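You operate a simulated robot arm through the tools that you are given. There is no shell and no other tool.

You are at the controls of a simulated robot arm. One attempt, no reset.

Task
Nest the three tubs by size in the middle island drawer, shut it. Where these are worked on the way, their far stop is far enough and under half their travel is too little: middle island drawer.
Where things are to end (x, y in the base frame): large purple tub within 60 mm of [690, -650].

The check looks at the end state, three seconds after you hand in, the way a careful person would. Anything else that was tipped, shoved, dropped, spilled or broken makes it a failure.

Robot
A 7-joint arm with a two-finger parallel gripper, fixed in place. Base frame: the origin is on the floor under the middle of its stand, x ahead of it, y to its left, z up; the work surface is at about z = 920. Units: mm, degrees, N and s.
It reaches about 1372 mm from its shoulder. Its first joint turns from -149.0 to 149.0 degrees. Payload 3.43 kg.
Tool frame: the origin (TCP) lies between the finger pads and is the grasp point; the fingertips stand 30 mm ahead of it; z points along the fingers, y is the line along which they close. Largest opening 94 mm; finger width 28, thickness 10; the body of the gripper, 50 by 96 mm, starts 55 mm behind the TCP.
Orientation is that of the tool frame in the base frame, as a unit quaternion [w, x, y, z]. With the fingers straight down and closing along the base's y, the tool's x points along the base's -x, its y along +y and its z along -z.

Tools
- The arm moves only by the tool nudge_tool. Its argument "increments" is a list of rows, each an object (a shift or turn left out is 0, a gripper value left out holds the last) with "rot": the turn, a rotation vector about the tool's x, y, z in degrees, a list of three; "travel": the shift along the tool's x, y, z in mm, a list of three; "fingers": the opening in per cent of the stroke, from 0 (shut) to 100 (fully open). In form: [{"rot": [ax, ay, az], "travel": [dx, dy, dz], "fingers": fingers}, ...]. A call has 1 to 20 rows; each row shifts and turns the commanded pose from where the row before left it, along the tool's axes as they then stand. A row lasts 0.2 s, in which the tool goes at most 50 mm and 8.6 degrees; a call with a longer step from one row to the next is refused whole, and so is a gripper value outside its range. Where a pose cannot be reached the arm comes as near as it can. A force on the tool above 40 N (or 10 N above the force at the start of the call, whichever is more), or a blocked arm, ends the call early, and 0.2 s more pass. The fingers move at their own pace (about 45 mm/s each) and stop on an object; they squeeze with about 21 N. The grip force told is the motor's: it shows also when the fingers shut on nothing. Time passes only in rows, and 0.2 s behind the last, so rows that do not move let the fingers close. The reply holds the time, the measured pose of the TCP, the force on the tool along the base axes, the opening and the grip force, in the units named above and with some noise, with the torque about the TCP (base axes, N m) and any sound that the robot's microphone picked up.
- Cameras (640 x 400 px; columns grow to the right, rows downward): "scene" is fixed at [218.6, -497.5, 1502.7]; the picture's right is [-0.21, -0.98, 0.00], its down [-0.64, 0.14, -0.76] and it looks along [0.74, -0.16, -0.65] (base axes); focal length 299 px, centre (320, 200). "wrist" rides on the gripper at [76, 14, -102] in the tool frame; the picture's right is [-0.18, 0.98, 0.00], its down [-0.75, -0.14, -0.64] and it looks along [-0.63, -0.12, 0.77] (tool axes); focal length 243 px, centre (320, 200).
- get_image(camera): a new picture of that camera. It takes no simulated time.
- measure_at(camera, pixels): for up to 12 pixels [column, row] of the newest picture of that camera ("zoom" is the newest enlarged one), the place [x, y, z] in the base frame of the surface seen there, good to about 2 mm. It takes no simulated time.
- close_up(camera, box): a new picture of the part [left, top, right, bottom] of that camera's present view, enlarged. It takes no simulated time.
- close_job(): hands the job in; it is judged then, once.

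Open the gripper and draw the arm clear of the work before you hand the job in, unless the task says otherwise.

The tools are called after "Emit:" as a command line: name --argument value ..., lists and objects as JSON in quotes. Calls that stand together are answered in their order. nudge_tool: Moves the arm, as the interface text tells. Its arguments: {"type":"object","properties":{"increments":{"type":"array","items":{"type":"object","properties":{"rot":{"type":"array","items":{"type":"number"}},"travel":{"type":"array","items":{"type":"number"}},"fingers":{"type":"number"}}}}},"required":["increments"]} The other tools are called the same way: get_image (camera) takes a picture; measure_at (camera, pixels) gives the place of the surface under pixels of a picture; close_up (camera, box) takes an enlarged picture of a part of a camera's view; close_job () hands the job in.

At the start:

```text
time: 0.0
tcp_pos: [810.2, -562.6, 1193.4]
orientation: [0.0, 0.001, 1.0, 0.0]
contact_force: [0.4, 0.3, 0.0]
torque: [0.0, -0.01, -0.01]
grip_width: 94.1
grasp_force: 0.0
```

scene: 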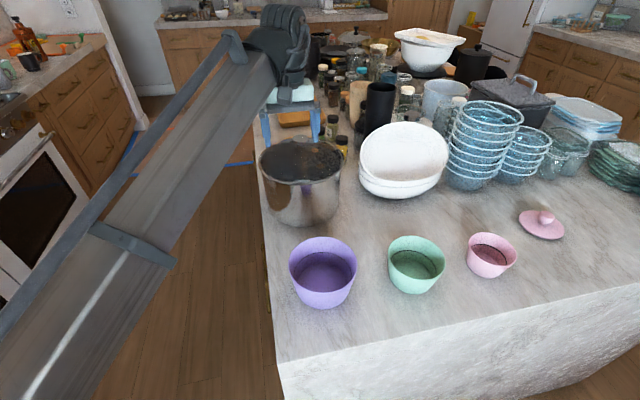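
wrist: 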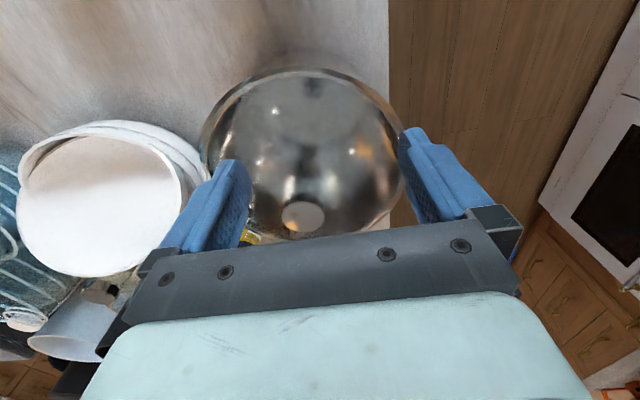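

I start by taking fresh pictures to find the island drawers and the three tubs (purple ~(322,272), green ~(416,265), pink ~(491,255)).

Emit:
get_image --camera "scene"

Emit:
close_up --camera "scene" --box '[240, 200, 640, 400]'

Emit:
measure_at --camera "scene" --pixels '[[322, 240], [322, 275], [290, 265], [356, 265], [322, 305], [416, 238], [416, 262], [416, 290], [490, 236], [490, 255], [490, 276], [542, 220]]'

Emit:
measure_at --camera "scene" --pixels '[[279, 360], [330, 380], [450, 360], [600, 310], [639, 292], [258, 150], [265, 250], [240, 300], [350, 395], [500, 390], [600, 380], [630, 350]]'

```text
taken
```

scene: 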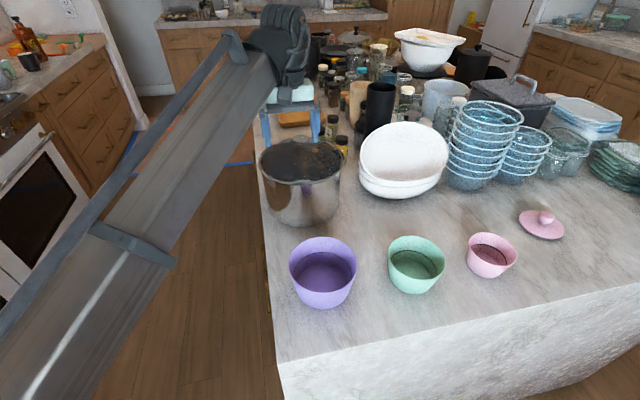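

```text
1.60 times, centred on (440, 300) of scene
```

zoom: 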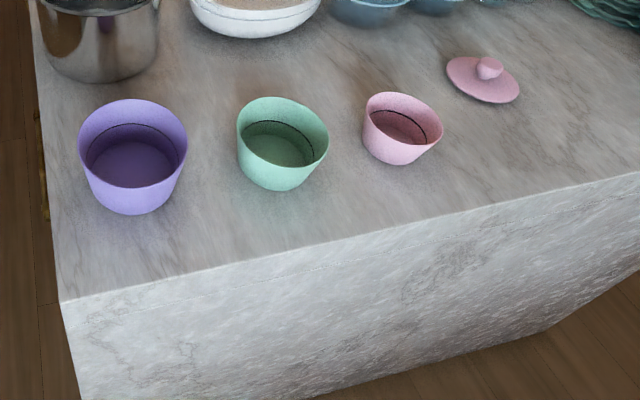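

```text
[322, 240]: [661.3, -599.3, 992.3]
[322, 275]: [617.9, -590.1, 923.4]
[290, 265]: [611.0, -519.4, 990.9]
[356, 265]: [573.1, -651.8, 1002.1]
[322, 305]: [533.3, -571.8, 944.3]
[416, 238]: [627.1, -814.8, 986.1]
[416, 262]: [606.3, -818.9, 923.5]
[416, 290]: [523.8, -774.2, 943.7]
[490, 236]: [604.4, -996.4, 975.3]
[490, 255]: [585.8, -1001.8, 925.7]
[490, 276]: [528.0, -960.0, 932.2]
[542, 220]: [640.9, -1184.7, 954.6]
```

```text
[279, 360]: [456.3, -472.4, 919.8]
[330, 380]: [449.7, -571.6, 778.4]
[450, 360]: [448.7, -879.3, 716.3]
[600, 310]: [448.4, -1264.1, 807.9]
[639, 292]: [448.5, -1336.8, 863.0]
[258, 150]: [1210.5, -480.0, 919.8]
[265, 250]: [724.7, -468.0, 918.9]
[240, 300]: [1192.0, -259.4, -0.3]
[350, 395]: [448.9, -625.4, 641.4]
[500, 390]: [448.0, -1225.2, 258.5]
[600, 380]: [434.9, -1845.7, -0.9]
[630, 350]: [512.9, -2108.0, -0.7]
```

The island's side facing +y (edge at y≈-470) seems to hold the drawers; it's hidden from the scene camera. I draw the arm back to the +y side over the aisle and turn the gripper to face -y so the wrist camera sees that face.

Emit:
nudge_tool --increments '[{"travel": [10, 45, 0]}, {"travel": [20, 45, 0]}, {"travel": [20, 45, 0]}, {"travel": [20, 45, 0]}, {"travel": [20, 45, 0]}, {"travel": [20, 45, 0]}, {"travel": [20, 45, 0]}, {"travel": [20, 45, 0]}, {"travel": [0, 40, 0]}, {"travel": [0, 20, 0]}]'

```text
time: 0.8
tcp_pos: [767.9, -444.5, 1192.9]
orientation: [0.005, -0.002, 1.0, -0.003]
contact_force: [5.0, 0.5, -8.2]
torque: [-0.37, 0.02, -0.22]
grip_width: 94.0
grasp_force: 0.0
stopped in row 3: the force on the tool passed its limit at 52 N (the readings are from after the stop); the commanded pose is now the measured one
```

The call stopped with 52 N; I check whether something was touched or whether it is an inertia effect.

Emit:
get_image --camera "scene"

Emit:
get_image --camera "wrist"

```text
taken
```

scene: 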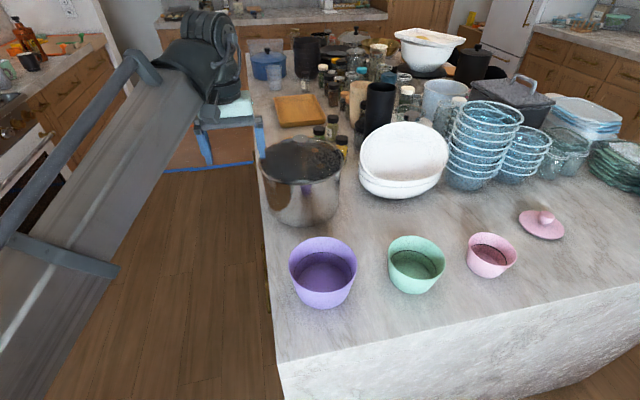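

```text
taken
```

wrist: 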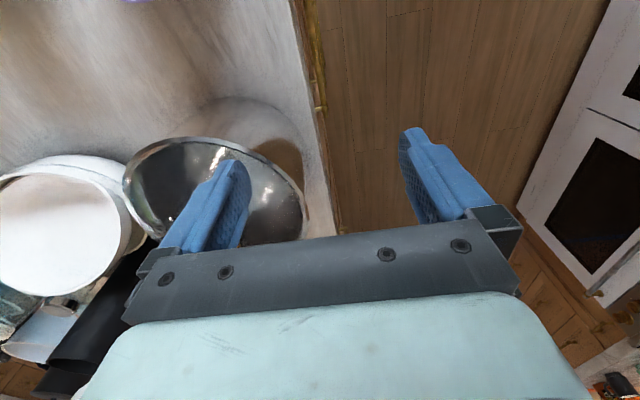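

Nothing was touched (pot unchanged at (300,180)); the force was from acceleration. A gold horizontal handle bar is visible at about (316,60) in the wrist view; I measure it and continue with gentler ramps.

Emit:
measure_at --camera "wrist" --pixels '[[312, 20], [318, 60], [320, 105], [338, 215], [344, 230], [303, 20], [330, 150], [450, 90]]'

Emit:
nudge_tool --increments '[{"travel": [3, 8, 0]}, {"travel": [6, 18, 0]}, {"travel": [8, 25, 0]}, {"travel": [8, 30, 0]}, {"travel": [8, 30, 0]}, {"travel": [8, 30, 0]}, {"travel": [8, 30, 0]}, {"travel": [8, 30, 0]}, {"travel": [8, 30, 0]}, {"travel": [8, 25, 0]}, {"travel": [6, 18, 0]}, {"travel": [3, 8, 0]}]'

```text
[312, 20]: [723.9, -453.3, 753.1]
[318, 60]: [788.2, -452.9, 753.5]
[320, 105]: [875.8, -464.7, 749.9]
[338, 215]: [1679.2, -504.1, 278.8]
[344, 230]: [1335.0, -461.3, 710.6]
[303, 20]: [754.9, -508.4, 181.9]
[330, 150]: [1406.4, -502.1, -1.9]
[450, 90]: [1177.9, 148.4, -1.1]
```

```text
time: 1.3
tcp_pos: [761.1, -429.7, 1192.9]
orientation: [0.008, -0.006, 1.0, -0.004]
contact_force: [6.7, -1.3, -9.9]
torque: [-0.15, -0.03, -0.06]
grip_width: 93.9
grasp_force: 0.0
stopped in row 2: the force on the tool passed its limit at 46 N (the readings are from after the stop); the commanded pose is now the measured one
```

The force tripped again at 46 N; I hold still to see whether the force is a lasting contact or settles.

Emit:
nudge_tool --increments '[{"travel": [0, 0, 0]}, {"travel": [0, 0, 0]}, {"travel": [0, 0, 0]}]'

Emit:
get_image --camera "scene"

Emit:
get_image --camera "wrist"

```text
time: 2.1
tcp_pos: [762.2, -428.6, 1192.9]
orientation: [0.007, -0.006, 1.0, -0.005]
contact_force: [7.2, -3.8, -18.7]
torque: [0.11, -0.43, 0.14]
grip_width: 93.8
grasp_force: 0.1
```

```text
taken
```

scene: 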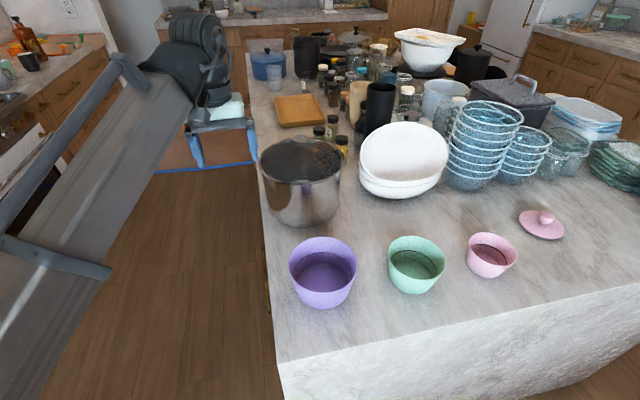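

```text
taken
```

wrist: 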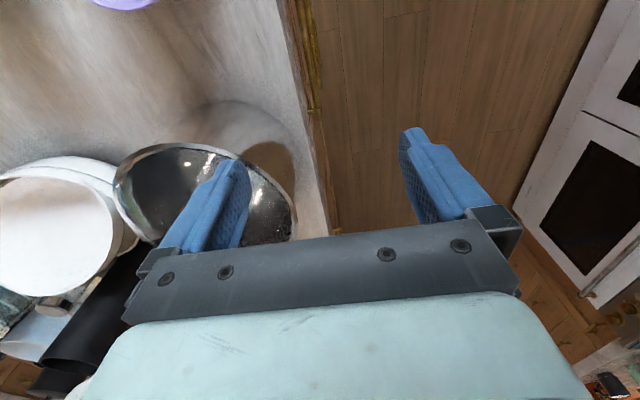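

A force of about 20 N remains while still, so something on the arm may be touching. I test with small moves: first a tiny lift and hold.

Emit:
nudge_tool --increments '[{"travel": [0, 0, -5]}, {"travel": [0, 0, -5]}, {"travel": [0, 0, 0]}, {"travel": [0, 0, 0]}]'

Emit:
nudge_tool --increments '[{"travel": [-5, -10, 0]}, {"travel": [-5, -10, 0]}, {"travel": [0, 0, 0]}, {"travel": [0, 0, 0]}]'

```text
time: 2.6
tcp_pos: [763.0, -429.0, 1197.7]
orientation: [0.01, -0.006, 1.0, -0.005]
contact_force: [8.0, -3.4, -12.2]
torque: [0.14, -0.04, 0.1]
grip_width: 93.9
grasp_force: 0.0
stopped in row 2: the force on the tool passed its limit at 44 N (the readings are from after the stop); the commanded pose is now the measured one
```

```text
time: 3.6
tcp_pos: [772.9, -448.2, 1198.0]
orientation: [0.009, -0.007, 1.0, -0.005]
contact_force: [0.4, 0.3, -0.2]
torque: [-0.02, 0.0, -0.01]
grip_width: 94.3
grasp_force: 0.0
```

The contact vanished when backing off, so a link of the arm was meeting something on the way. I measure the arm's visible parts and the surroundings to learn what it could be.

Emit:
get_image --camera "scene"

Emit:
measure_at --camera "scene" --pixels '[[100, 200], [50, 300], [20, 380], [130, 80], [190, 70], [215, 40], [230, 110], [20, 230], [60, 100], [10, 170], [300, 150], [300, 200]]'

Emit:
get_image --camera "wrist"

```text
taken
```

scene: 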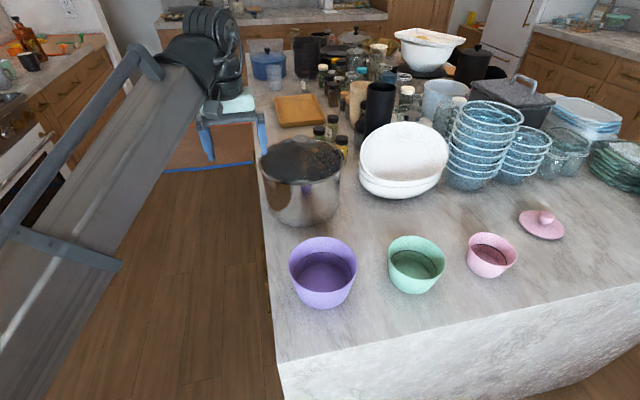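

```text
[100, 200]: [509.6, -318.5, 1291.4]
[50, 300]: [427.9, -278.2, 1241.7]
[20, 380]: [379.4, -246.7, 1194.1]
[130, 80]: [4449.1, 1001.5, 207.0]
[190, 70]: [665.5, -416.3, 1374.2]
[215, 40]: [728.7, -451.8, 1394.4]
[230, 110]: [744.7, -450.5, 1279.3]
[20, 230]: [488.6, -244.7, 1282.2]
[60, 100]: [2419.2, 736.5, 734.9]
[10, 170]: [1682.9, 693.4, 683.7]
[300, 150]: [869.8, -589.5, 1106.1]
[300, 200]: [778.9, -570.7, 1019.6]
```

```text
taken
```

wrist: 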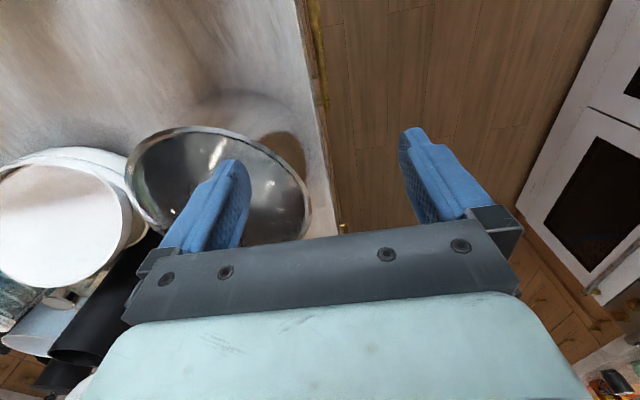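

The forearm slopes up from (379,-247,1194) to (666,-416,1374), and the contact pushed down and outward on the tool. I'll go lower first (pot rim z≈1106 stays below fingertips), then creep in +y watching the force.

Emit:
nudge_tool --increments '[{"travel": [0, 0, 10]}, {"travel": [0, 0, 15]}, {"travel": [0, 0, 15]}, {"travel": [0, 0, 5]}, {"travel": [0, 5, 0]}, {"travel": [0, 10, 0]}, {"travel": [0, 10, 0]}, {"travel": [0, 10, 0]}, {"travel": [0, 10, 0]}, {"travel": [0, 5, 0]}]'

```text
time: 5.8
tcp_pos: [772.6, -401.1, 1151.4]
orientation: [0.009, -0.006, 1.0, -0.004]
contact_force: [-0.5, -0.3, 0.3]
torque: [-0.03, 0.01, -0.04]
grip_width: 94.0
grasp_force: 0.0
```

No force now at (773,-401,1151). I continue in +y moderately, then downward over the aisle.

Emit:
nudge_tool --increments '[{"travel": [0, 8, 0]}, {"travel": [0, 15, 0]}, {"travel": [0, 20, 5]}, {"travel": [0, 20, 10]}, {"travel": [0, 20, 10]}, {"travel": [0, 15, 15]}, {"travel": [0, 10, 20]}, {"travel": [0, 5, 20]}, {"travel": [0, 0, 20]}, {"travel": [0, 0, 10]}]'

```text
time: 8.0
tcp_pos: [773.9, -286.3, 1040.6]
orientation: [0.009, -0.006, 1.0, -0.004]
contact_force: [-0.3, -0.8, 0.8]
torque: [0.0, -0.02, -0.02]
grip_width: 94.1
grasp_force: 0.1
```

Clear. Now I rotate about tool x so that the fingers swing toward -y (the drawer face), in steps.

Emit:
nudge_tool --increments '[{"rot": [3, 0, 0]}, {"rot": [6, 0, 0]}, {"rot": [7, 0, 0]}, {"rot": [7, 0, 0]}, {"rot": [7, 0, 0]}, {"rot": [7, 0, 0]}, {"rot": [5, 0, 0]}, {"rot": [3, 0, 0]}]'

Emit:
get_image --camera "wrist"

Emit:
get_image --camera "scene"

```text
time: 9.8
tcp_pos: [772.2, -286.7, 1041.0]
orientation: [0.011, -0.002, 0.922, -0.388]
contact_force: [0.0, 0.3, 0.2]
torque: [-0.01, -0.02, -0.02]
grip_width: 93.8
grasp_force: 0.0
```

```text
taken
```

wrist: 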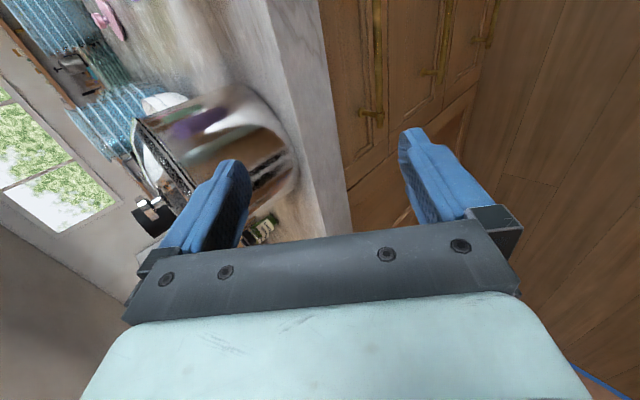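

```text
taken
```

scene: 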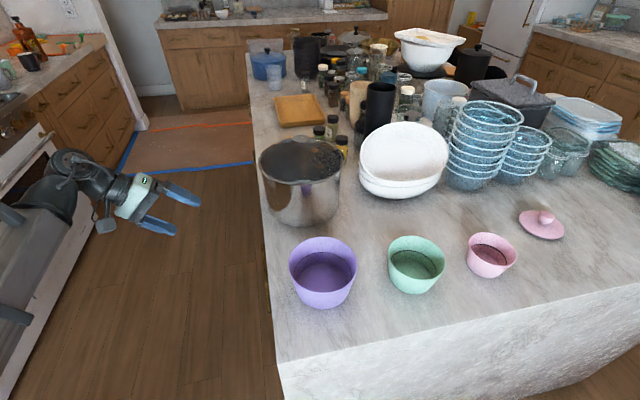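

The wrist view now shows three stacked drawer fronts with gold handles at about (372,70), (440,40), (490,20). I zoom and measure them.

Emit:
close_up --camera "wrist" --box '[280, 0, 520, 150]'

Emit:
measure_at --camera "wrist" --pixels '[[379, 10], [380, 100], [362, 112], [448, 10], [442, 70], [426, 72], [494, 10], [484, 40], [345, 60], [400, 60], [460, 60], [475, 80]]'

```text
2.67 times, centred on (400, 75) of wrist
```

zoom: 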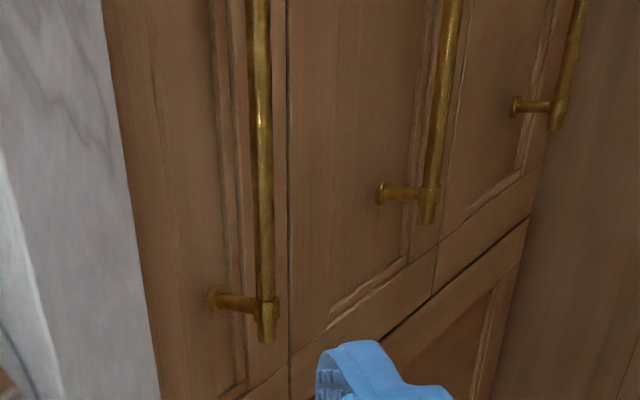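

```text
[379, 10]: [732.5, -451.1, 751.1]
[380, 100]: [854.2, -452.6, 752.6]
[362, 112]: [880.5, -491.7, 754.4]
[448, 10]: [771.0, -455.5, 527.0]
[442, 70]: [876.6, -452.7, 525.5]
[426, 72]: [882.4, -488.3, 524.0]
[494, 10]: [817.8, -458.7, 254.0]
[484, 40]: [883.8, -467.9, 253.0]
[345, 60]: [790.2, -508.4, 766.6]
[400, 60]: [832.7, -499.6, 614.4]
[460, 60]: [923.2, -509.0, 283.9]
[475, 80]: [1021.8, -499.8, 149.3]
```

Handles: top z≈752, middle z≈526, bottom z≈253, bars at y≈-455 running x≈500–885. I finish the turn to horizontal (fingers toward -y) while shifting toward x≈690.

Emit:
nudge_tool --increments '[{"rot": [3, 0, 0], "travel": [4, 0, 0]}, {"rot": [6, 0, 0], "travel": [10, 0, 0]}, {"rot": [7, 0, 0], "travel": [14, 0, 0]}, {"rot": [7, 0, 0], "travel": [14, 0, 0]}, {"rot": [7, 0, 0], "travel": [14, 0, 0]}, {"rot": [7, 0, 0], "travel": [14, 0, 0]}, {"rot": [5, 0, 0], "travel": [8, 0, 0]}, {"rot": [3, 0, 0], "travel": [4, 0, 0]}]'

Emit:
get_image --camera "wrist"

Emit:
get_image --camera "scene"

```text
time: 11.6
tcp_pos: [691.4, -287.2, 1041.9]
orientation: [-0.011, -0.002, -0.703, 0.711]
contact_force: [-0.6, -0.7, 0.7]
torque: [-0.03, 0.03, 0.02]
grip_width: 93.9
grasp_force: 0.1
```

```text
taken
```

wrist: 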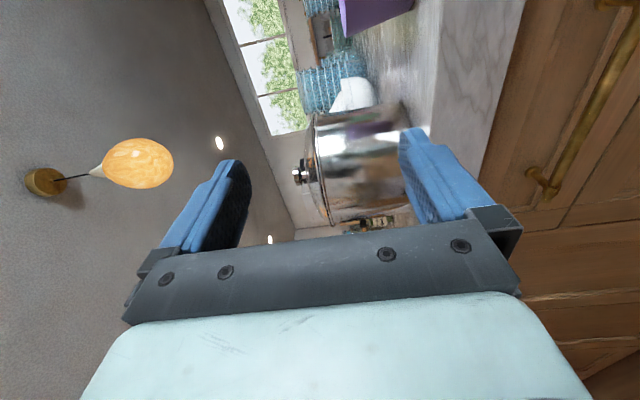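

```text
taken
```

scene: 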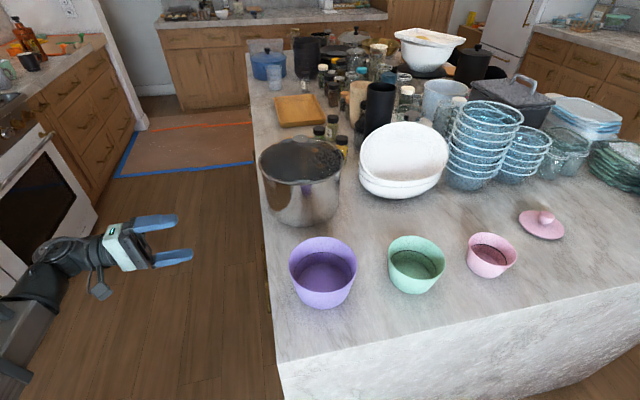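

The gripper is horizontal facing the drawers (pendant lamp visible at (138,163)). I descend toward the middle handle height, watching the force.

Emit:
measure_at --camera "wrist" --pixels '[[140, 160], [45, 182], [220, 142], [545, 180], [600, 80]]'

Emit:
nudge_tool --increments '[{"travel": [0, 8, 0]}, {"travel": [0, 18, 0]}, {"travel": [0, 25, 0]}, {"travel": [0, 28, 0]}, {"travel": [0, 28, 0]}, {"travel": [0, 28, 0]}, {"travel": [0, 28, 0]}, {"travel": [0, 28, 0]}, {"travel": [0, 25, 0]}, {"travel": [0, 18, 0]}, {"travel": [0, 8, 0]}]'

```text
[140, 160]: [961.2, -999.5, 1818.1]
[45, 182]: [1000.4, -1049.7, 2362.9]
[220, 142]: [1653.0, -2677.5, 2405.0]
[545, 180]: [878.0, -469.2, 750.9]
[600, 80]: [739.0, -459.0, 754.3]
```

```text
time: 14.0
tcp_pos: [694.3, -291.0, 798.1]
orientation: [-0.011, -0.002, -0.703, 0.711]
contact_force: [-0.2, 0.0, 0.5]
torque: [0.02, -0.06, 0.01]
grip_width: 94.1
grasp_force: 0.1
```

Good, now at z=798. I continue the descent toward z≈526.

Emit:
nudge_tool --increments '[{"travel": [0, 8, 0]}, {"travel": [0, 18, 0]}, {"travel": [0, 25, 0]}, {"travel": [0, 28, 0]}, {"travel": [0, 28, 0]}, {"travel": [0, 28, 0]}, {"travel": [0, 28, 0]}, {"travel": [0, 28, 0]}, {"travel": [0, 28, 0]}, {"travel": [0, 25, 0]}, {"travel": [0, 18, 0]}, {"travel": [0, 8, 0]}]'

Emit:
get_image --camera "wrist"

Emit:
get_image --camera "scene"

```text
time: 16.6
tcp_pos: [700.0, -291.8, 529.8]
orientation: [-0.011, -0.001, -0.704, 0.711]
contact_force: [-0.5, 0.1, 0.1]
torque: [-0.03, 0.02, 0.02]
grip_width: 94.3
grasp_force: 0.0
```

```text
taken
```

wrist: 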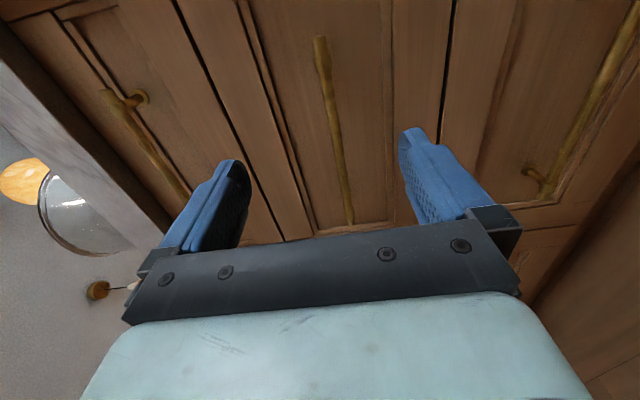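

```text
taken
```

scene: 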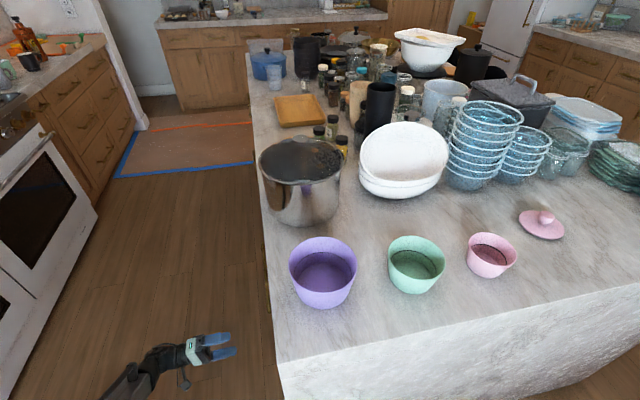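

The middle handle appears from (320,40) to (349,220), between the fingers. I measure the bar and the drawer seams for fine alignment.

Emit:
measure_at --camera "wrist" --pixels '[[320, 45], [325, 80], [333, 120], [341, 170], [348, 210], [290, 120], [370, 120], [210, 100], [445, 80], [345, 120], [105, 95], [160, 165]]'

Emit:
close_up --camera "wrist" --box '[200, 0, 480, 240]'

```text
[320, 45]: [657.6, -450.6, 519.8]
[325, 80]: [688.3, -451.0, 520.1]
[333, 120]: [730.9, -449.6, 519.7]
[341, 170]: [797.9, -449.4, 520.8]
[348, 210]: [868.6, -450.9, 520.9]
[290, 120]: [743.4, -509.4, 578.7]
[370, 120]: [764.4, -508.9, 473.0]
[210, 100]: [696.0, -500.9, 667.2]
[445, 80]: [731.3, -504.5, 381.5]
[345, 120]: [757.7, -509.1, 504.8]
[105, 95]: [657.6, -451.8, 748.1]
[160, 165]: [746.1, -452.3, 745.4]
```

```text
1.67 times, centred on (340, 120) of wrist
```

zoom: 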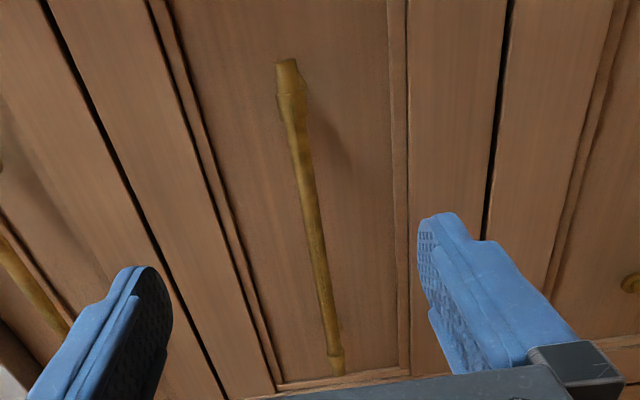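

Bar center is about z≈520, y≈-456, spanning x≈655–880. I align to x≈765, z≈520 and approach to y≈-452 with open fingers.

Emit:
nudge_tool --increments '[{"travel": [-8, 2, 0]}, {"travel": [-16, 4, 0]}, {"travel": [-20, 4, 0]}, {"travel": [-14, 0, 0]}, {"travel": [-7, 0, 0]}, {"travel": [0, 0, 8]}, {"travel": [0, 0, 18]}, {"travel": [0, 0, 25]}, {"travel": [0, 0, 25]}, {"travel": [0, 0, 25]}, {"travel": [0, 0, 20]}, {"travel": [0, 0, 12]}, {"travel": [0, 0, 8]}]'

Emit:
get_image --camera "wrist"

```text
time: 19.4
tcp_pos: [767.2, -432.9, 520.6]
orientation: [-0.01, -0.002, -0.703, 0.711]
contact_force: [0.0, -0.2, 0.2]
torque: [-0.01, -0.01, -0.01]
grip_width: 94.3
grasp_force: 0.0
```

```text
taken
```

wrist: 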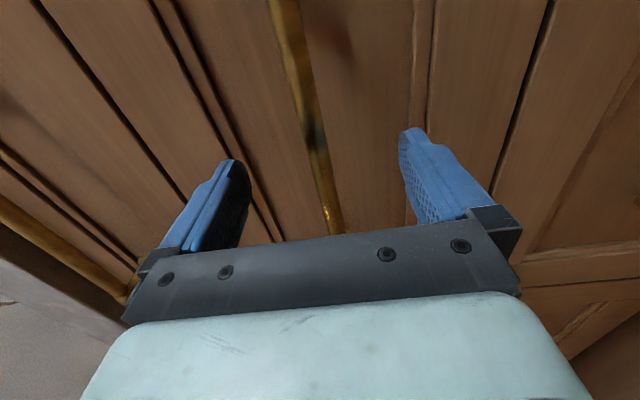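

The bar lies between the fingers. I go 20 mm further and close on it.

Emit:
nudge_tool --increments '[{"travel": [0, 0, 7]}, {"travel": [0, 0, 8]}, {"travel": [0, 0, 5]}, {"fingers": 0}, {"fingers": 0}, {"fingers": 0}, {"fingers": 0}, {"fingers": 0}, {"fingers": 0}, {"fingers": 0}]'

Emit:
get_image --camera "wrist"

```text
time: 21.6
tcp_pos: [767.6, -454.6, 522.4]
orientation: [-0.01, -0.001, -0.702, 0.712]
contact_force: [0.6, -1.7, 10.8]
torque: [-0.05, 1.09, -0.11]
grip_width: 17.2
grasp_force: 45.2
```

```text
taken
```

wrist: 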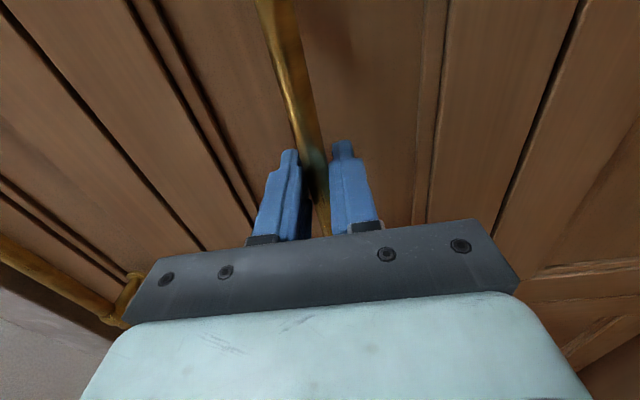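

The bar is gripped (17 mm). I pull slowly toward +y and watch the drawer move.

Emit:
nudge_tool --increments '[{"travel": [0, -1, -3]}, {"travel": [0, -1, -5]}, {"travel": [0, 0, -8]}, {"travel": [0, 0, -12]}, {"travel": [0, 0, -12]}, {"travel": [0, 0, -12]}, {"travel": [0, 0, -12]}, {"travel": [0, 0, -12]}, {"travel": [0, 0, -12]}, {"travel": [0, 0, -8]}, {"travel": [0, 0, -4]}]'

Emit:
get_image --camera "wrist"

Emit:
get_image --camera "scene"

```text
time: 24.0
tcp_pos: [766.4, -354.1, 521.6]
orientation: [-0.012, 0.0, -0.704, 0.71]
contact_force: [33.1, -0.9, 0.2]
torque: [-0.04, 0.99, -0.59]
grip_width: 17.2
grasp_force: 44.8
```

```text
taken
```

wrist: 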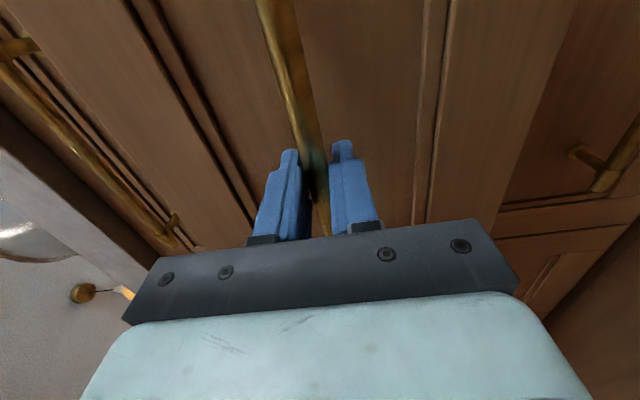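

```text
taken
```

scene: 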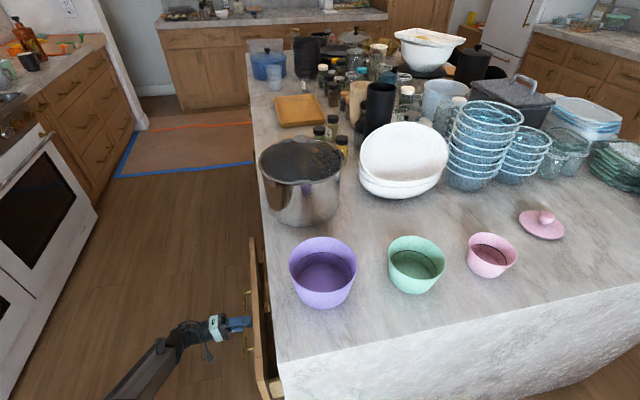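

The drawer is opening (scene (255,320)); there's a sideways force of 33 N from slight x drift, so I correct x by ~2 mm and keep pulling.

Emit:
nudge_tool --increments '[{"travel": [-1, 0, -2]}, {"travel": [-1, 0, -6]}, {"travel": [-0.3, 0, -12]}, {"travel": [-0.3, 0, -15]}, {"travel": [-0.3, 0, -15]}, {"travel": [-0.3, 0, -15]}, {"travel": [-0.3, 0, -15]}, {"travel": [-0.3, 0, -15]}, {"travel": [-0.2, 0, -12]}, {"travel": [-0.1, 0, -6]}, {"travel": [0, 0, -3]}]'

Emit:
get_image --camera "scene"

```text
time: 26.4
tcp_pos: [767.2, -237.8, 521.8]
orientation: [-0.009, -0.003, -0.704, 0.71]
contact_force: [-18.3, -1.3, 0.4]
torque: [-0.06, 0.95, -1.06]
grip_width: 17.0
grasp_force: 45.2
```

```text
taken
```

scene: 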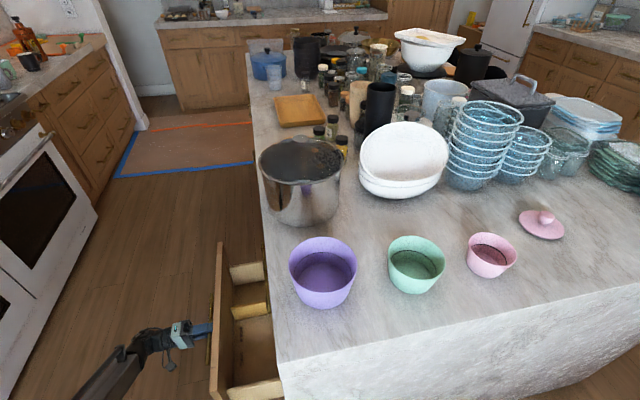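

Drawer is out 217 mm and its interior shows cross dividers at (250,272), (250,312), (255,390). I keep pulling toward the stop with a small x correction back.

Emit:
nudge_tool --increments '[{"travel": [0.5, 0, -3]}, {"travel": [0.3, 0, -8]}, {"travel": [0, 0, -14]}, {"travel": [-0.1, 0, -15]}, {"travel": [-0.1, 0, -15]}, {"travel": [-0.1, 0, -15]}, {"travel": [-0.1, 0, -15]}, {"travel": [-0.1, 0, -12]}, {"travel": [0, 0, -6]}, {"travel": [0, 0, -3]}]'

Emit:
get_image --camera "scene"

```text
time: 28.6
tcp_pos: [767.1, -131.7, 520.6]
orientation: [-0.011, -0.002, -0.704, 0.71]
contact_force: [-11.6, -1.1, 12.1]
torque: [-0.03, 0.98, -0.29]
grip_width: 17.1
grasp_force: 45.4
```

```text
taken
```

scene: 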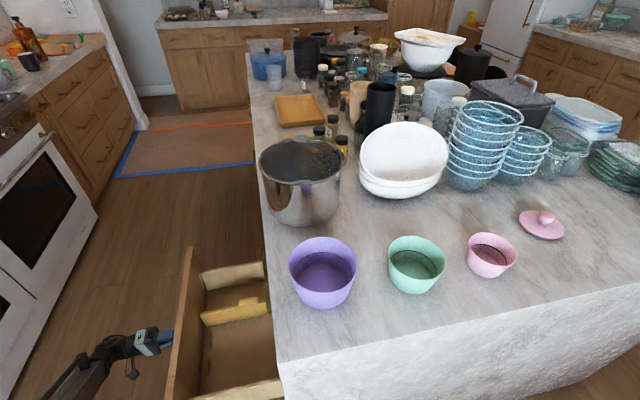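

Open 323 mm with no stop yet. I continue gently.

Emit:
nudge_tool --increments '[{"travel": [0.2, -0.3, -3]}, {"travel": [0.2, -0.3, -8]}, {"travel": [0, 0, -12]}, {"travel": [-0.1, 0, -12]}, {"travel": [-0.1, 0, -12]}, {"travel": [-0.1, 0, -12]}, {"travel": [-0.1, 0, -12]}, {"travel": [-0.1, 0, -8]}, {"travel": [0, 0, -4]}]'

Emit:
get_image --camera "scene"

```text
time: 30.6
tcp_pos: [767.7, -48.0, 521.1]
orientation: [-0.013, -0.002, -0.703, 0.711]
contact_force: [23.8, -3.0, 15.1]
torque: [-0.09, 0.99, -0.34]
grip_width: 17.2
grasp_force: 44.8
```

```text
taken
```

scene: 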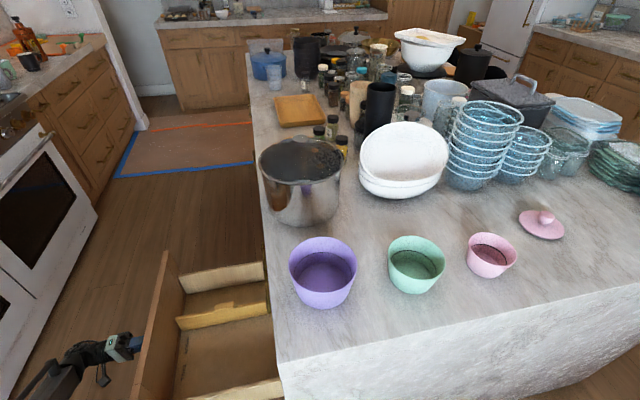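

Open about 407 mm. I measure the drawer's interior, divider and walls.

Emit:
measure_at --camera "scene" --pixels '[[220, 272], [200, 300], [190, 322], [230, 312], [260, 308], [215, 345], [240, 370], [200, 385], [260, 340], [240, 388], [165, 270], [150, 340]]'

Emit:
close_up --camera "scene" --box '[80, 230, 360, 400]'

```text
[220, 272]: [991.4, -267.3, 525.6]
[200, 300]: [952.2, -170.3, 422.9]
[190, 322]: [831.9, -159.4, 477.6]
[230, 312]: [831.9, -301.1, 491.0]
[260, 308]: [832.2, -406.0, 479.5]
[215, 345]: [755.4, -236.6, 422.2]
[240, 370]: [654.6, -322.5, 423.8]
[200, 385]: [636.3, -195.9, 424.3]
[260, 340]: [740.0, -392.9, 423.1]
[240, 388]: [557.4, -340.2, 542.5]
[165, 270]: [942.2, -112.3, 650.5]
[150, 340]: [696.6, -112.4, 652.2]
```

```text
2.29 times, centred on (220, 315) of scene
```

zoom: 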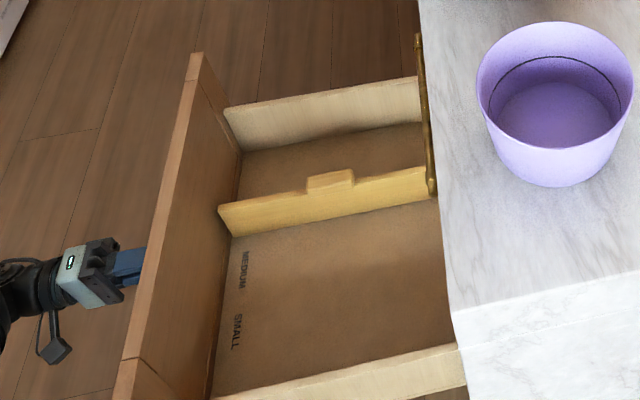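

The near compartment (x≈565–825, floor z≈423) will take the tubs. I try another 50 mm of pull to find the stop, correcting x slightly.

Emit:
nudge_tool --increments '[{"travel": [-0.8, -0.5, -3]}, {"travel": [-0.4, 0, -6]}, {"travel": [-0.1, 0, -8]}, {"travel": [-0.1, 0, -8]}, {"travel": [-0.1, 0, -8]}, {"travel": [-0.1, 0, -8]}, {"travel": [-0.1, 0, -6]}, {"travel": [0, 0, -3]}]'

Emit:
close_up --camera "scene" --box '[80, 230, 360, 400]'

```text
time: 32.4
tcp_pos: [767.4, 2.9, 521.3]
orientation: [-0.011, -0.003, -0.702, 0.712]
contact_force: [13.1, -2.1, 25.4]
torque: [-0.05, 1.08, -0.69]
grip_width: 16.9
grasp_force: 45.2
```

```text
2.29 times, centred on (220, 315) of scene
```

zoom: 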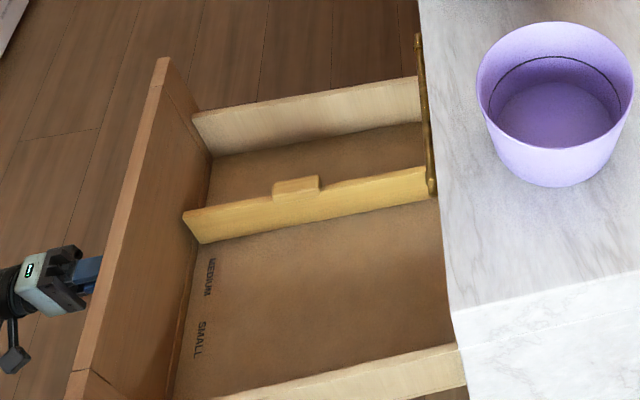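

Open about 458 mm, plenty. I release the handle, back off along +y and rise; meanwhile I zoom in on the tubs for geometry.

Emit:
nudge_tool --increments '[{"fingers": 100}, {"fingers": 100}, {"fingers": 100}, {"fingers": 100}, {"fingers": 100}, {"fingers": 100}, {"travel": [0, 0, -5]}, {"travel": [0, 0, -12]}, {"travel": [0, 0, -20]}, {"travel": [0, 0, -20]}, {"travel": [0, 0, -15]}, {"travel": [0, 0, -8]}]'

Emit:
close_up --camera "scene" --box '[270, 220, 370, 320]'

```text
time: 35.0
tcp_pos: [767.6, 82.4, 518.5]
orientation: [-0.011, -0.001, -0.703, 0.711]
contact_force: [0.3, 0.0, -0.1]
torque: [0.02, 0.0, 0.0]
grip_width: 93.9
grasp_force: 0.0
```

```text
4.00 times, centred on (320, 270) of scene
```

zoom: 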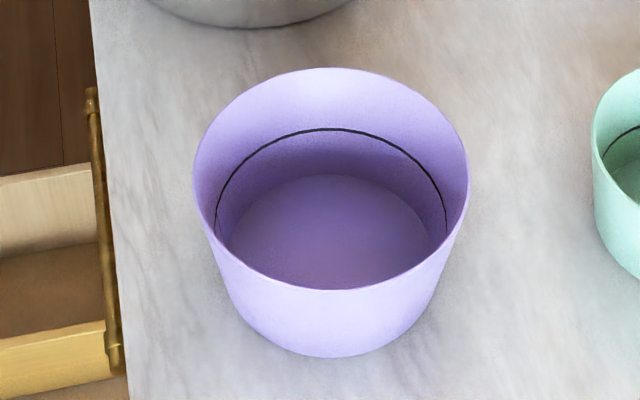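

I measure purple's rim, wall and base points in the zoom.

Emit:
measure_at --camera "zoom" --pixels '[[196, 195], [466, 195], [330, 72], [330, 291], [260, 275], [400, 275], [330, 352], [240, 115], [420, 115], [330, 180], [330, 283], [330, 130]]'

Emit:
close_up --camera "scene" --box '[366, 215, 466, 315]'

```text
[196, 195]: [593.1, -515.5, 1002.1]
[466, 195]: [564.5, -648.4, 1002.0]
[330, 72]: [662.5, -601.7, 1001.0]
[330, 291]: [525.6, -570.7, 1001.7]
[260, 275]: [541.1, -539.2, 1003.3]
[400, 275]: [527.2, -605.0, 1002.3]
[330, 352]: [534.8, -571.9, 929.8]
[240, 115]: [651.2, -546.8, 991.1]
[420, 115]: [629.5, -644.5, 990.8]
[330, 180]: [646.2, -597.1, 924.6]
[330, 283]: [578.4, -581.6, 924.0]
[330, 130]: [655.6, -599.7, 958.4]
```

```text
4.00 times, centred on (416, 265) of scene
```

zoom: 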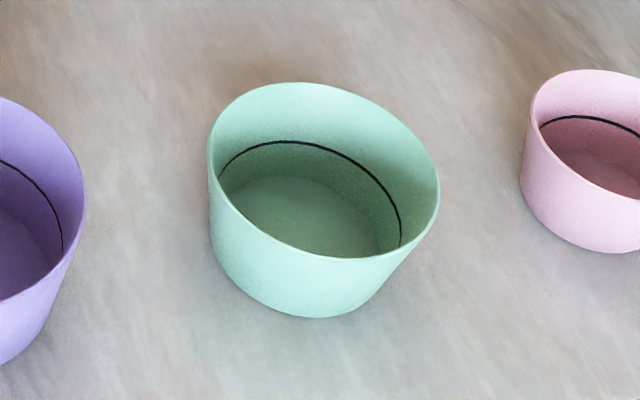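

Purple: center ≈(594.5,-585.5), rim radius ≈70, rim z 1002, base radius ≈60. Now I measure green.

Emit:
measure_at --camera "zoom" --pixels '[[300, 85], [325, 256], [211, 160], [437, 190], [250, 228], [400, 245], [320, 314], [290, 180], [320, 250], [380, 115], [240, 105], [290, 142]]'

Emit:
close_up --camera "scene" --box '[446, 205, 546, 305]'

```text
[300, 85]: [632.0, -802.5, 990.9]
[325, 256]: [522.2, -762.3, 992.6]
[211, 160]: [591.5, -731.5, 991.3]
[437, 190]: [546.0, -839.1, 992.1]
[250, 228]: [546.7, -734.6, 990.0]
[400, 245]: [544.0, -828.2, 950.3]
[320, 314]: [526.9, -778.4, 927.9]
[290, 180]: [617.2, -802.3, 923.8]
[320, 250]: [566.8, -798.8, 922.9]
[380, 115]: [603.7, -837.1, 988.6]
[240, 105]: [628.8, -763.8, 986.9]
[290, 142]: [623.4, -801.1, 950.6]
```

```text
4.00 times, centred on (496, 255) of scene
```

zoom: 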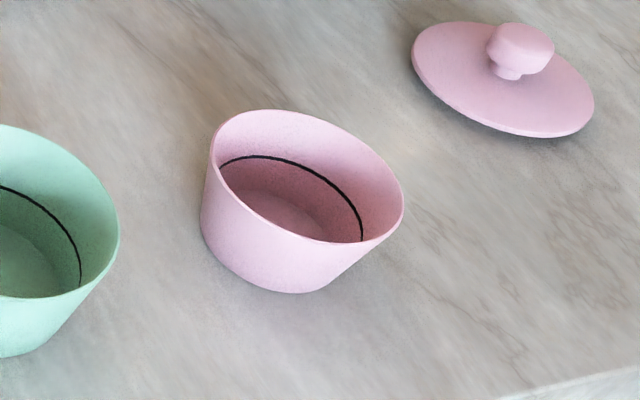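

Green: center ≈(575.5,-786.5), rim radius ≈58.5, rim z≈992. Now pink.

Emit:
measure_at --camera "zoom" --pixels '[[265, 112], [310, 237], [212, 150], [402, 205], [240, 212], [370, 240], [290, 290], [270, 190], [300, 225], [350, 138], [225, 125], [265, 158]]'

Emit:
nudge_tool --increments '[{"travel": [0, -8, 0]}, {"travel": [0, -18, 0]}, {"travel": [0, -25, 0]}, {"travel": [0, -28, 0]}, {"travel": [0, -28, 0]}, {"travel": [0, -28, 0]}, {"travel": [0, -28, 0]}, {"travel": [0, -28, 0]}, {"travel": [0, -28, 0]}, {"travel": [0, -28, 0]}, {"travel": [0, -28, 0]}, {"travel": [0, -28, 0]}, {"travel": [0, -28, 0]}, {"travel": [0, -28, 0]}, {"travel": [0, -28, 0]}, {"travel": [0, -25, 0]}, {"travel": [0, -18, 0]}, {"travel": [0, -8, 0]}]'

```text
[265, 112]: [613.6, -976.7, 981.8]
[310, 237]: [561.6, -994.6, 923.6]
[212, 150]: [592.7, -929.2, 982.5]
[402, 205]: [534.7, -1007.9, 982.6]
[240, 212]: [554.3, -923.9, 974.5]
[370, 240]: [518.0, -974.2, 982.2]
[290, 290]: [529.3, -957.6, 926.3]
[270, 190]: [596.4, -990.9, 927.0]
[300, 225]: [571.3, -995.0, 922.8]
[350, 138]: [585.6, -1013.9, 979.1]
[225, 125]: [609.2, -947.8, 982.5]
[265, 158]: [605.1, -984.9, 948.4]
```

```text
time: 38.8
tcp_pos: [759.2, 84.3, 957.8]
orientation: [-0.01, -0.002, -0.705, 0.709]
contact_force: [0.1, 0.3, 0.0]
torque: [-0.01, 0.0, 0.0]
grip_width: 93.9
grasp_force: 0.2
```

Pink: center ≈(565.5,-970), rim radius ≈48.5, rim z≈982. The arm is up at (759,84,958); I go back to the known-good spot near (765,-286,1041) before turning the gripper down.

Emit:
nudge_tool --increments '[{"travel": [0, -4, 8]}, {"travel": [0, -8, 18]}, {"travel": [0, -8, 26]}, {"travel": [0, -8, 30]}, {"travel": [0, -8, 30]}, {"travel": [0, -8, 30]}, {"travel": [0, -8, 30]}, {"travel": [0, -8, 30]}, {"travel": [0, -8, 30]}, {"travel": [0, -8, 30]}, {"travel": [0, -4, 30]}, {"travel": [0, 0, 30]}, {"travel": [0, 0, 25]}, {"travel": [0, 0, 15]}, {"travel": [0, 0, 8]}]'

```text
time: 42.0
tcp_pos: [761.0, -284.9, 1040.4]
orientation: [-0.011, -0.002, -0.704, 0.71]
contact_force: [1.3, 0.9, -0.3]
torque: [0.02, -0.01, 0.02]
grip_width: 94.2
grasp_force: 0.0
```

I rotate the gripper back to pointing down (about -90° around tool x), then look.

Emit:
nudge_tool --increments '[{"rot": [-3, 0, 0]}, {"rot": [-6, 0, 0]}, {"rot": [-7, 0, 0]}, {"rot": [-7, 0, 0]}, {"rot": [-7, 0, 0]}, {"rot": [-7, 0, 0]}, {"rot": [-7, 0, 0]}, {"rot": [-7, 0, 0]}, {"rot": [-7, 0, 0]}, {"rot": [-7, 0, 0]}, {"rot": [-7, 0, 0]}, {"rot": [-7, 0, 0]}, {"rot": [-6, 0, 0]}, {"rot": [-4, 0, 0]}, {"rot": [-1, 0, 0]}]'

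Emit:
get_image --camera "scene"

Emit:
get_image --camera "wrist"

```text
time: 45.2
tcp_pos: [762.1, -283.0, 1041.0]
orientation: [0.009, -0.007, 1.0, -0.004]
contact_force: [-1.2, 0.3, 0.0]
torque: [0.02, -0.01, 0.0]
grip_width: 94.0
grasp_force: 0.1
```

```text
taken
```

scene: 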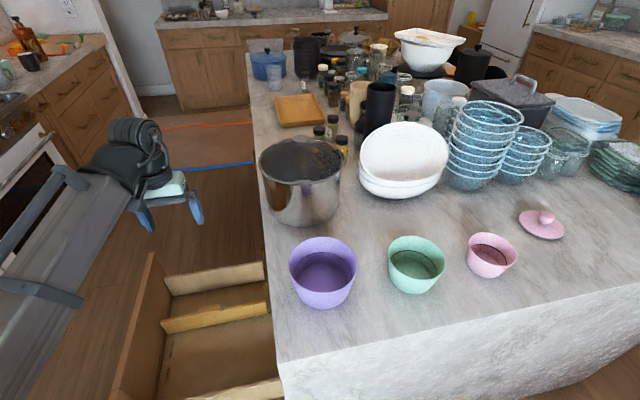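

```text
taken
```

wrist: 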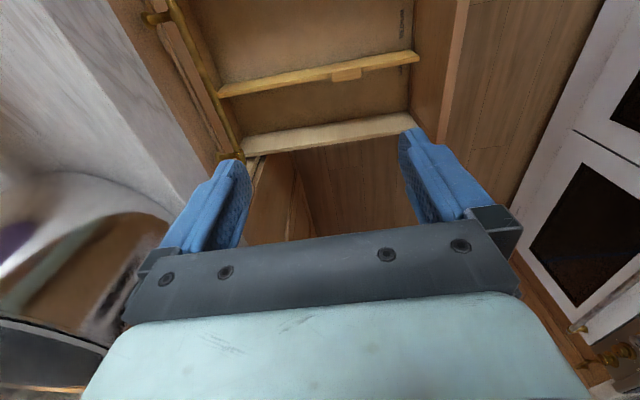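

Fingers point down at (762,-283,1041). I move at z≈1100 toward purple's -y rim side, clear of the pot, straightening the small tilt.

Emit:
nudge_tool --increments '[{"travel": [2, -5, -8]}, {"travel": [6, -12, -16], "rot": [0, 0.5, 0.4]}, {"travel": [10, -20, -16], "rot": [0, 0.5, 0.4]}, {"travel": [12, -25, -12]}, {"travel": [12, -25, -6]}, {"travel": [12, -25, 0]}, {"travel": [12, -25, 0]}, {"travel": [12, -25, 0]}, {"travel": [12, -25, 0]}, {"travel": [12, -25, 0]}, {"travel": [12, -25, 0]}, {"travel": [12, -25, 0]}, {"travel": [12, -25, 0]}, {"travel": [12, -25, 0]}, {"travel": [10, -20, 0]}, {"travel": [8, -20, 0]}, {"travel": [6, -15, 0]}, {"travel": [3, -8, 0]}, {"travel": [0, 0, 0], "fingers": 45}]'

Emit:
get_image --camera "wrist"

Emit:
get_image --camera "scene"

```text
time: 49.2
tcp_pos: [583.7, -658.3, 1102.3]
orientation: [0.0, 0.001, 1.0, -0.004]
contact_force: [0.7, -0.3, 0.5]
torque: [-0.01, -0.01, -0.03]
grip_width: 59.4
grasp_force: 0.0
```

```text
taken
```

wrist: 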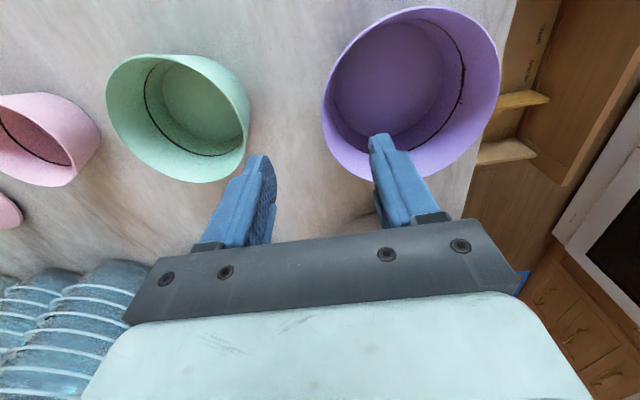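

```text
taken
```

scene: 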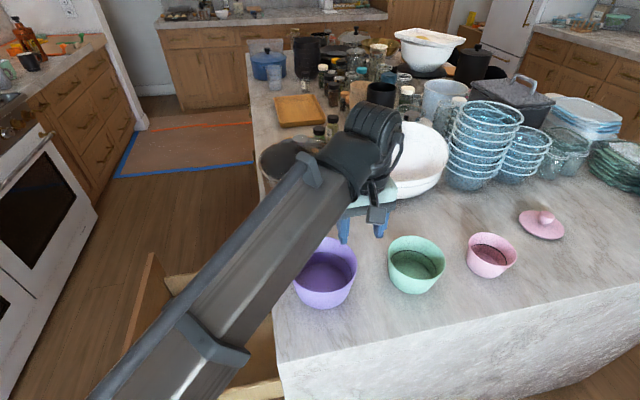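

I refine purple's rim location from the wrist view before descending.

Emit:
close_up --camera "wrist" --box '[300, 0, 520, 200]'

Emit:
measure_at --camera "wrist" --pixels '[[324, 90], [345, 46], [400, 13], [440, 10], [480, 35], [497, 75], [490, 110], [345, 170], [328, 140], [440, 170]]'

```text
2.00 times, centred on (410, 100) of wrist
```

zoom: 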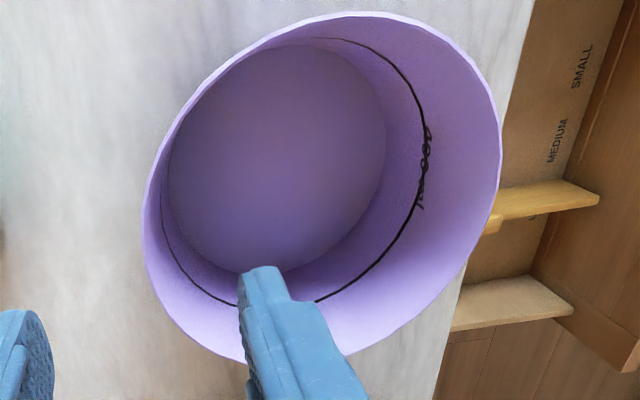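

```text
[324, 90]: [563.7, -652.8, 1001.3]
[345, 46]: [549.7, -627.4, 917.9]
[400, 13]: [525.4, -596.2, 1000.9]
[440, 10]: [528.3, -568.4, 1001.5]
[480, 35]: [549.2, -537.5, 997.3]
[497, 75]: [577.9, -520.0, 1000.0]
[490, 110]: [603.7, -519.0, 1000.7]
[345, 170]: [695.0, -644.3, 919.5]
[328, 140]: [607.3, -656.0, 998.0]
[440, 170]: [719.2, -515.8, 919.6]
```

Refined purple center ≈(594,-587.5), R≈69.5. I tilt 7° to match the wall slope, align over the -y rim (wall mid y≈-655.5) and descend along the tool axis, keeping force watch.

Emit:
nudge_tool --increments '[{"travel": [-3, -3, 0], "rot": [-2, 0, 0]}, {"travel": [-4, -4, 0], "rot": [-3, 0, 0]}, {"travel": [-3, -2.5, 0], "rot": [-2.5, 0, 0]}, {"travel": [0, 0, 0], "fingers": 45}, {"travel": [0, 0, 8]}, {"travel": [0, 0, 15]}, {"travel": [0, 0, 20]}, {"travel": [0, 0, 12]}, {"travel": [0, 0, 5]}]'

Emit:
get_image --camera "wrist"

```text
time: 51.2
tcp_pos: [593.7, -660.4, 1041.2]
orientation: [0.0, 0.001, 0.998, 0.061]
contact_force: [0.2, 0.6, 0.1]
torque: [0.02, 0.02, -0.02]
grip_width: 42.3
grasp_force: 0.0
```

```text
taken
```

wrist: 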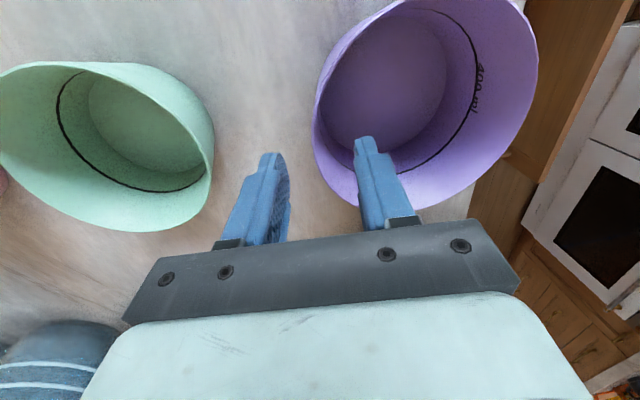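

Aligned: wall between the fingers. I descend the last 44 mm along the tool axis.

Emit:
nudge_tool --increments '[{"travel": [0, 0, 6]}, {"travel": [0, 0, 12]}, {"travel": [0, 0, 12]}, {"travel": [0, 0, 9]}, {"travel": [0, 0, 5.5]}]'

Emit:
get_image --camera "wrist"

Emit:
close_up --camera "scene" --box '[270, 200, 430, 320]'

```text
time: 52.4
tcp_pos: [594.3, -654.2, 998.5]
orientation: [0.0, 0.001, 0.998, 0.06]
contact_force: [0.4, 0.6, -0.6]
torque: [0.01, -0.02, -0.01]
grip_width: 42.4
grasp_force: 0.0
```

```text
taken
```

wrist: 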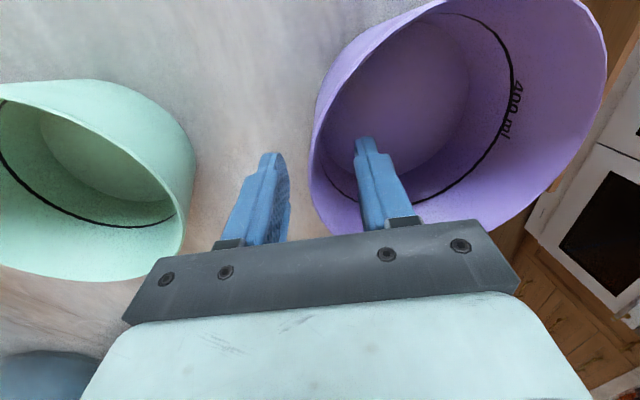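

```text
3.33 times, centred on (350, 260) of scene
```

zoom: 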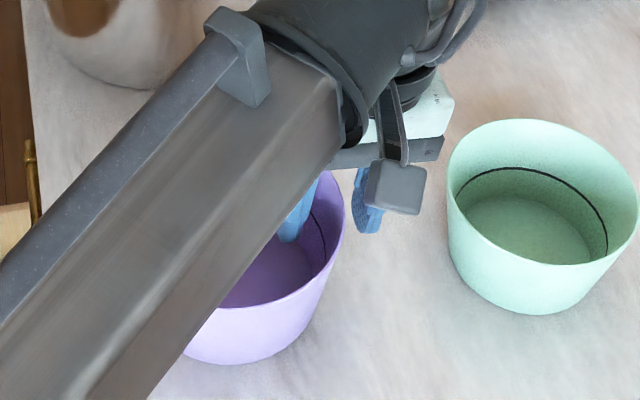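

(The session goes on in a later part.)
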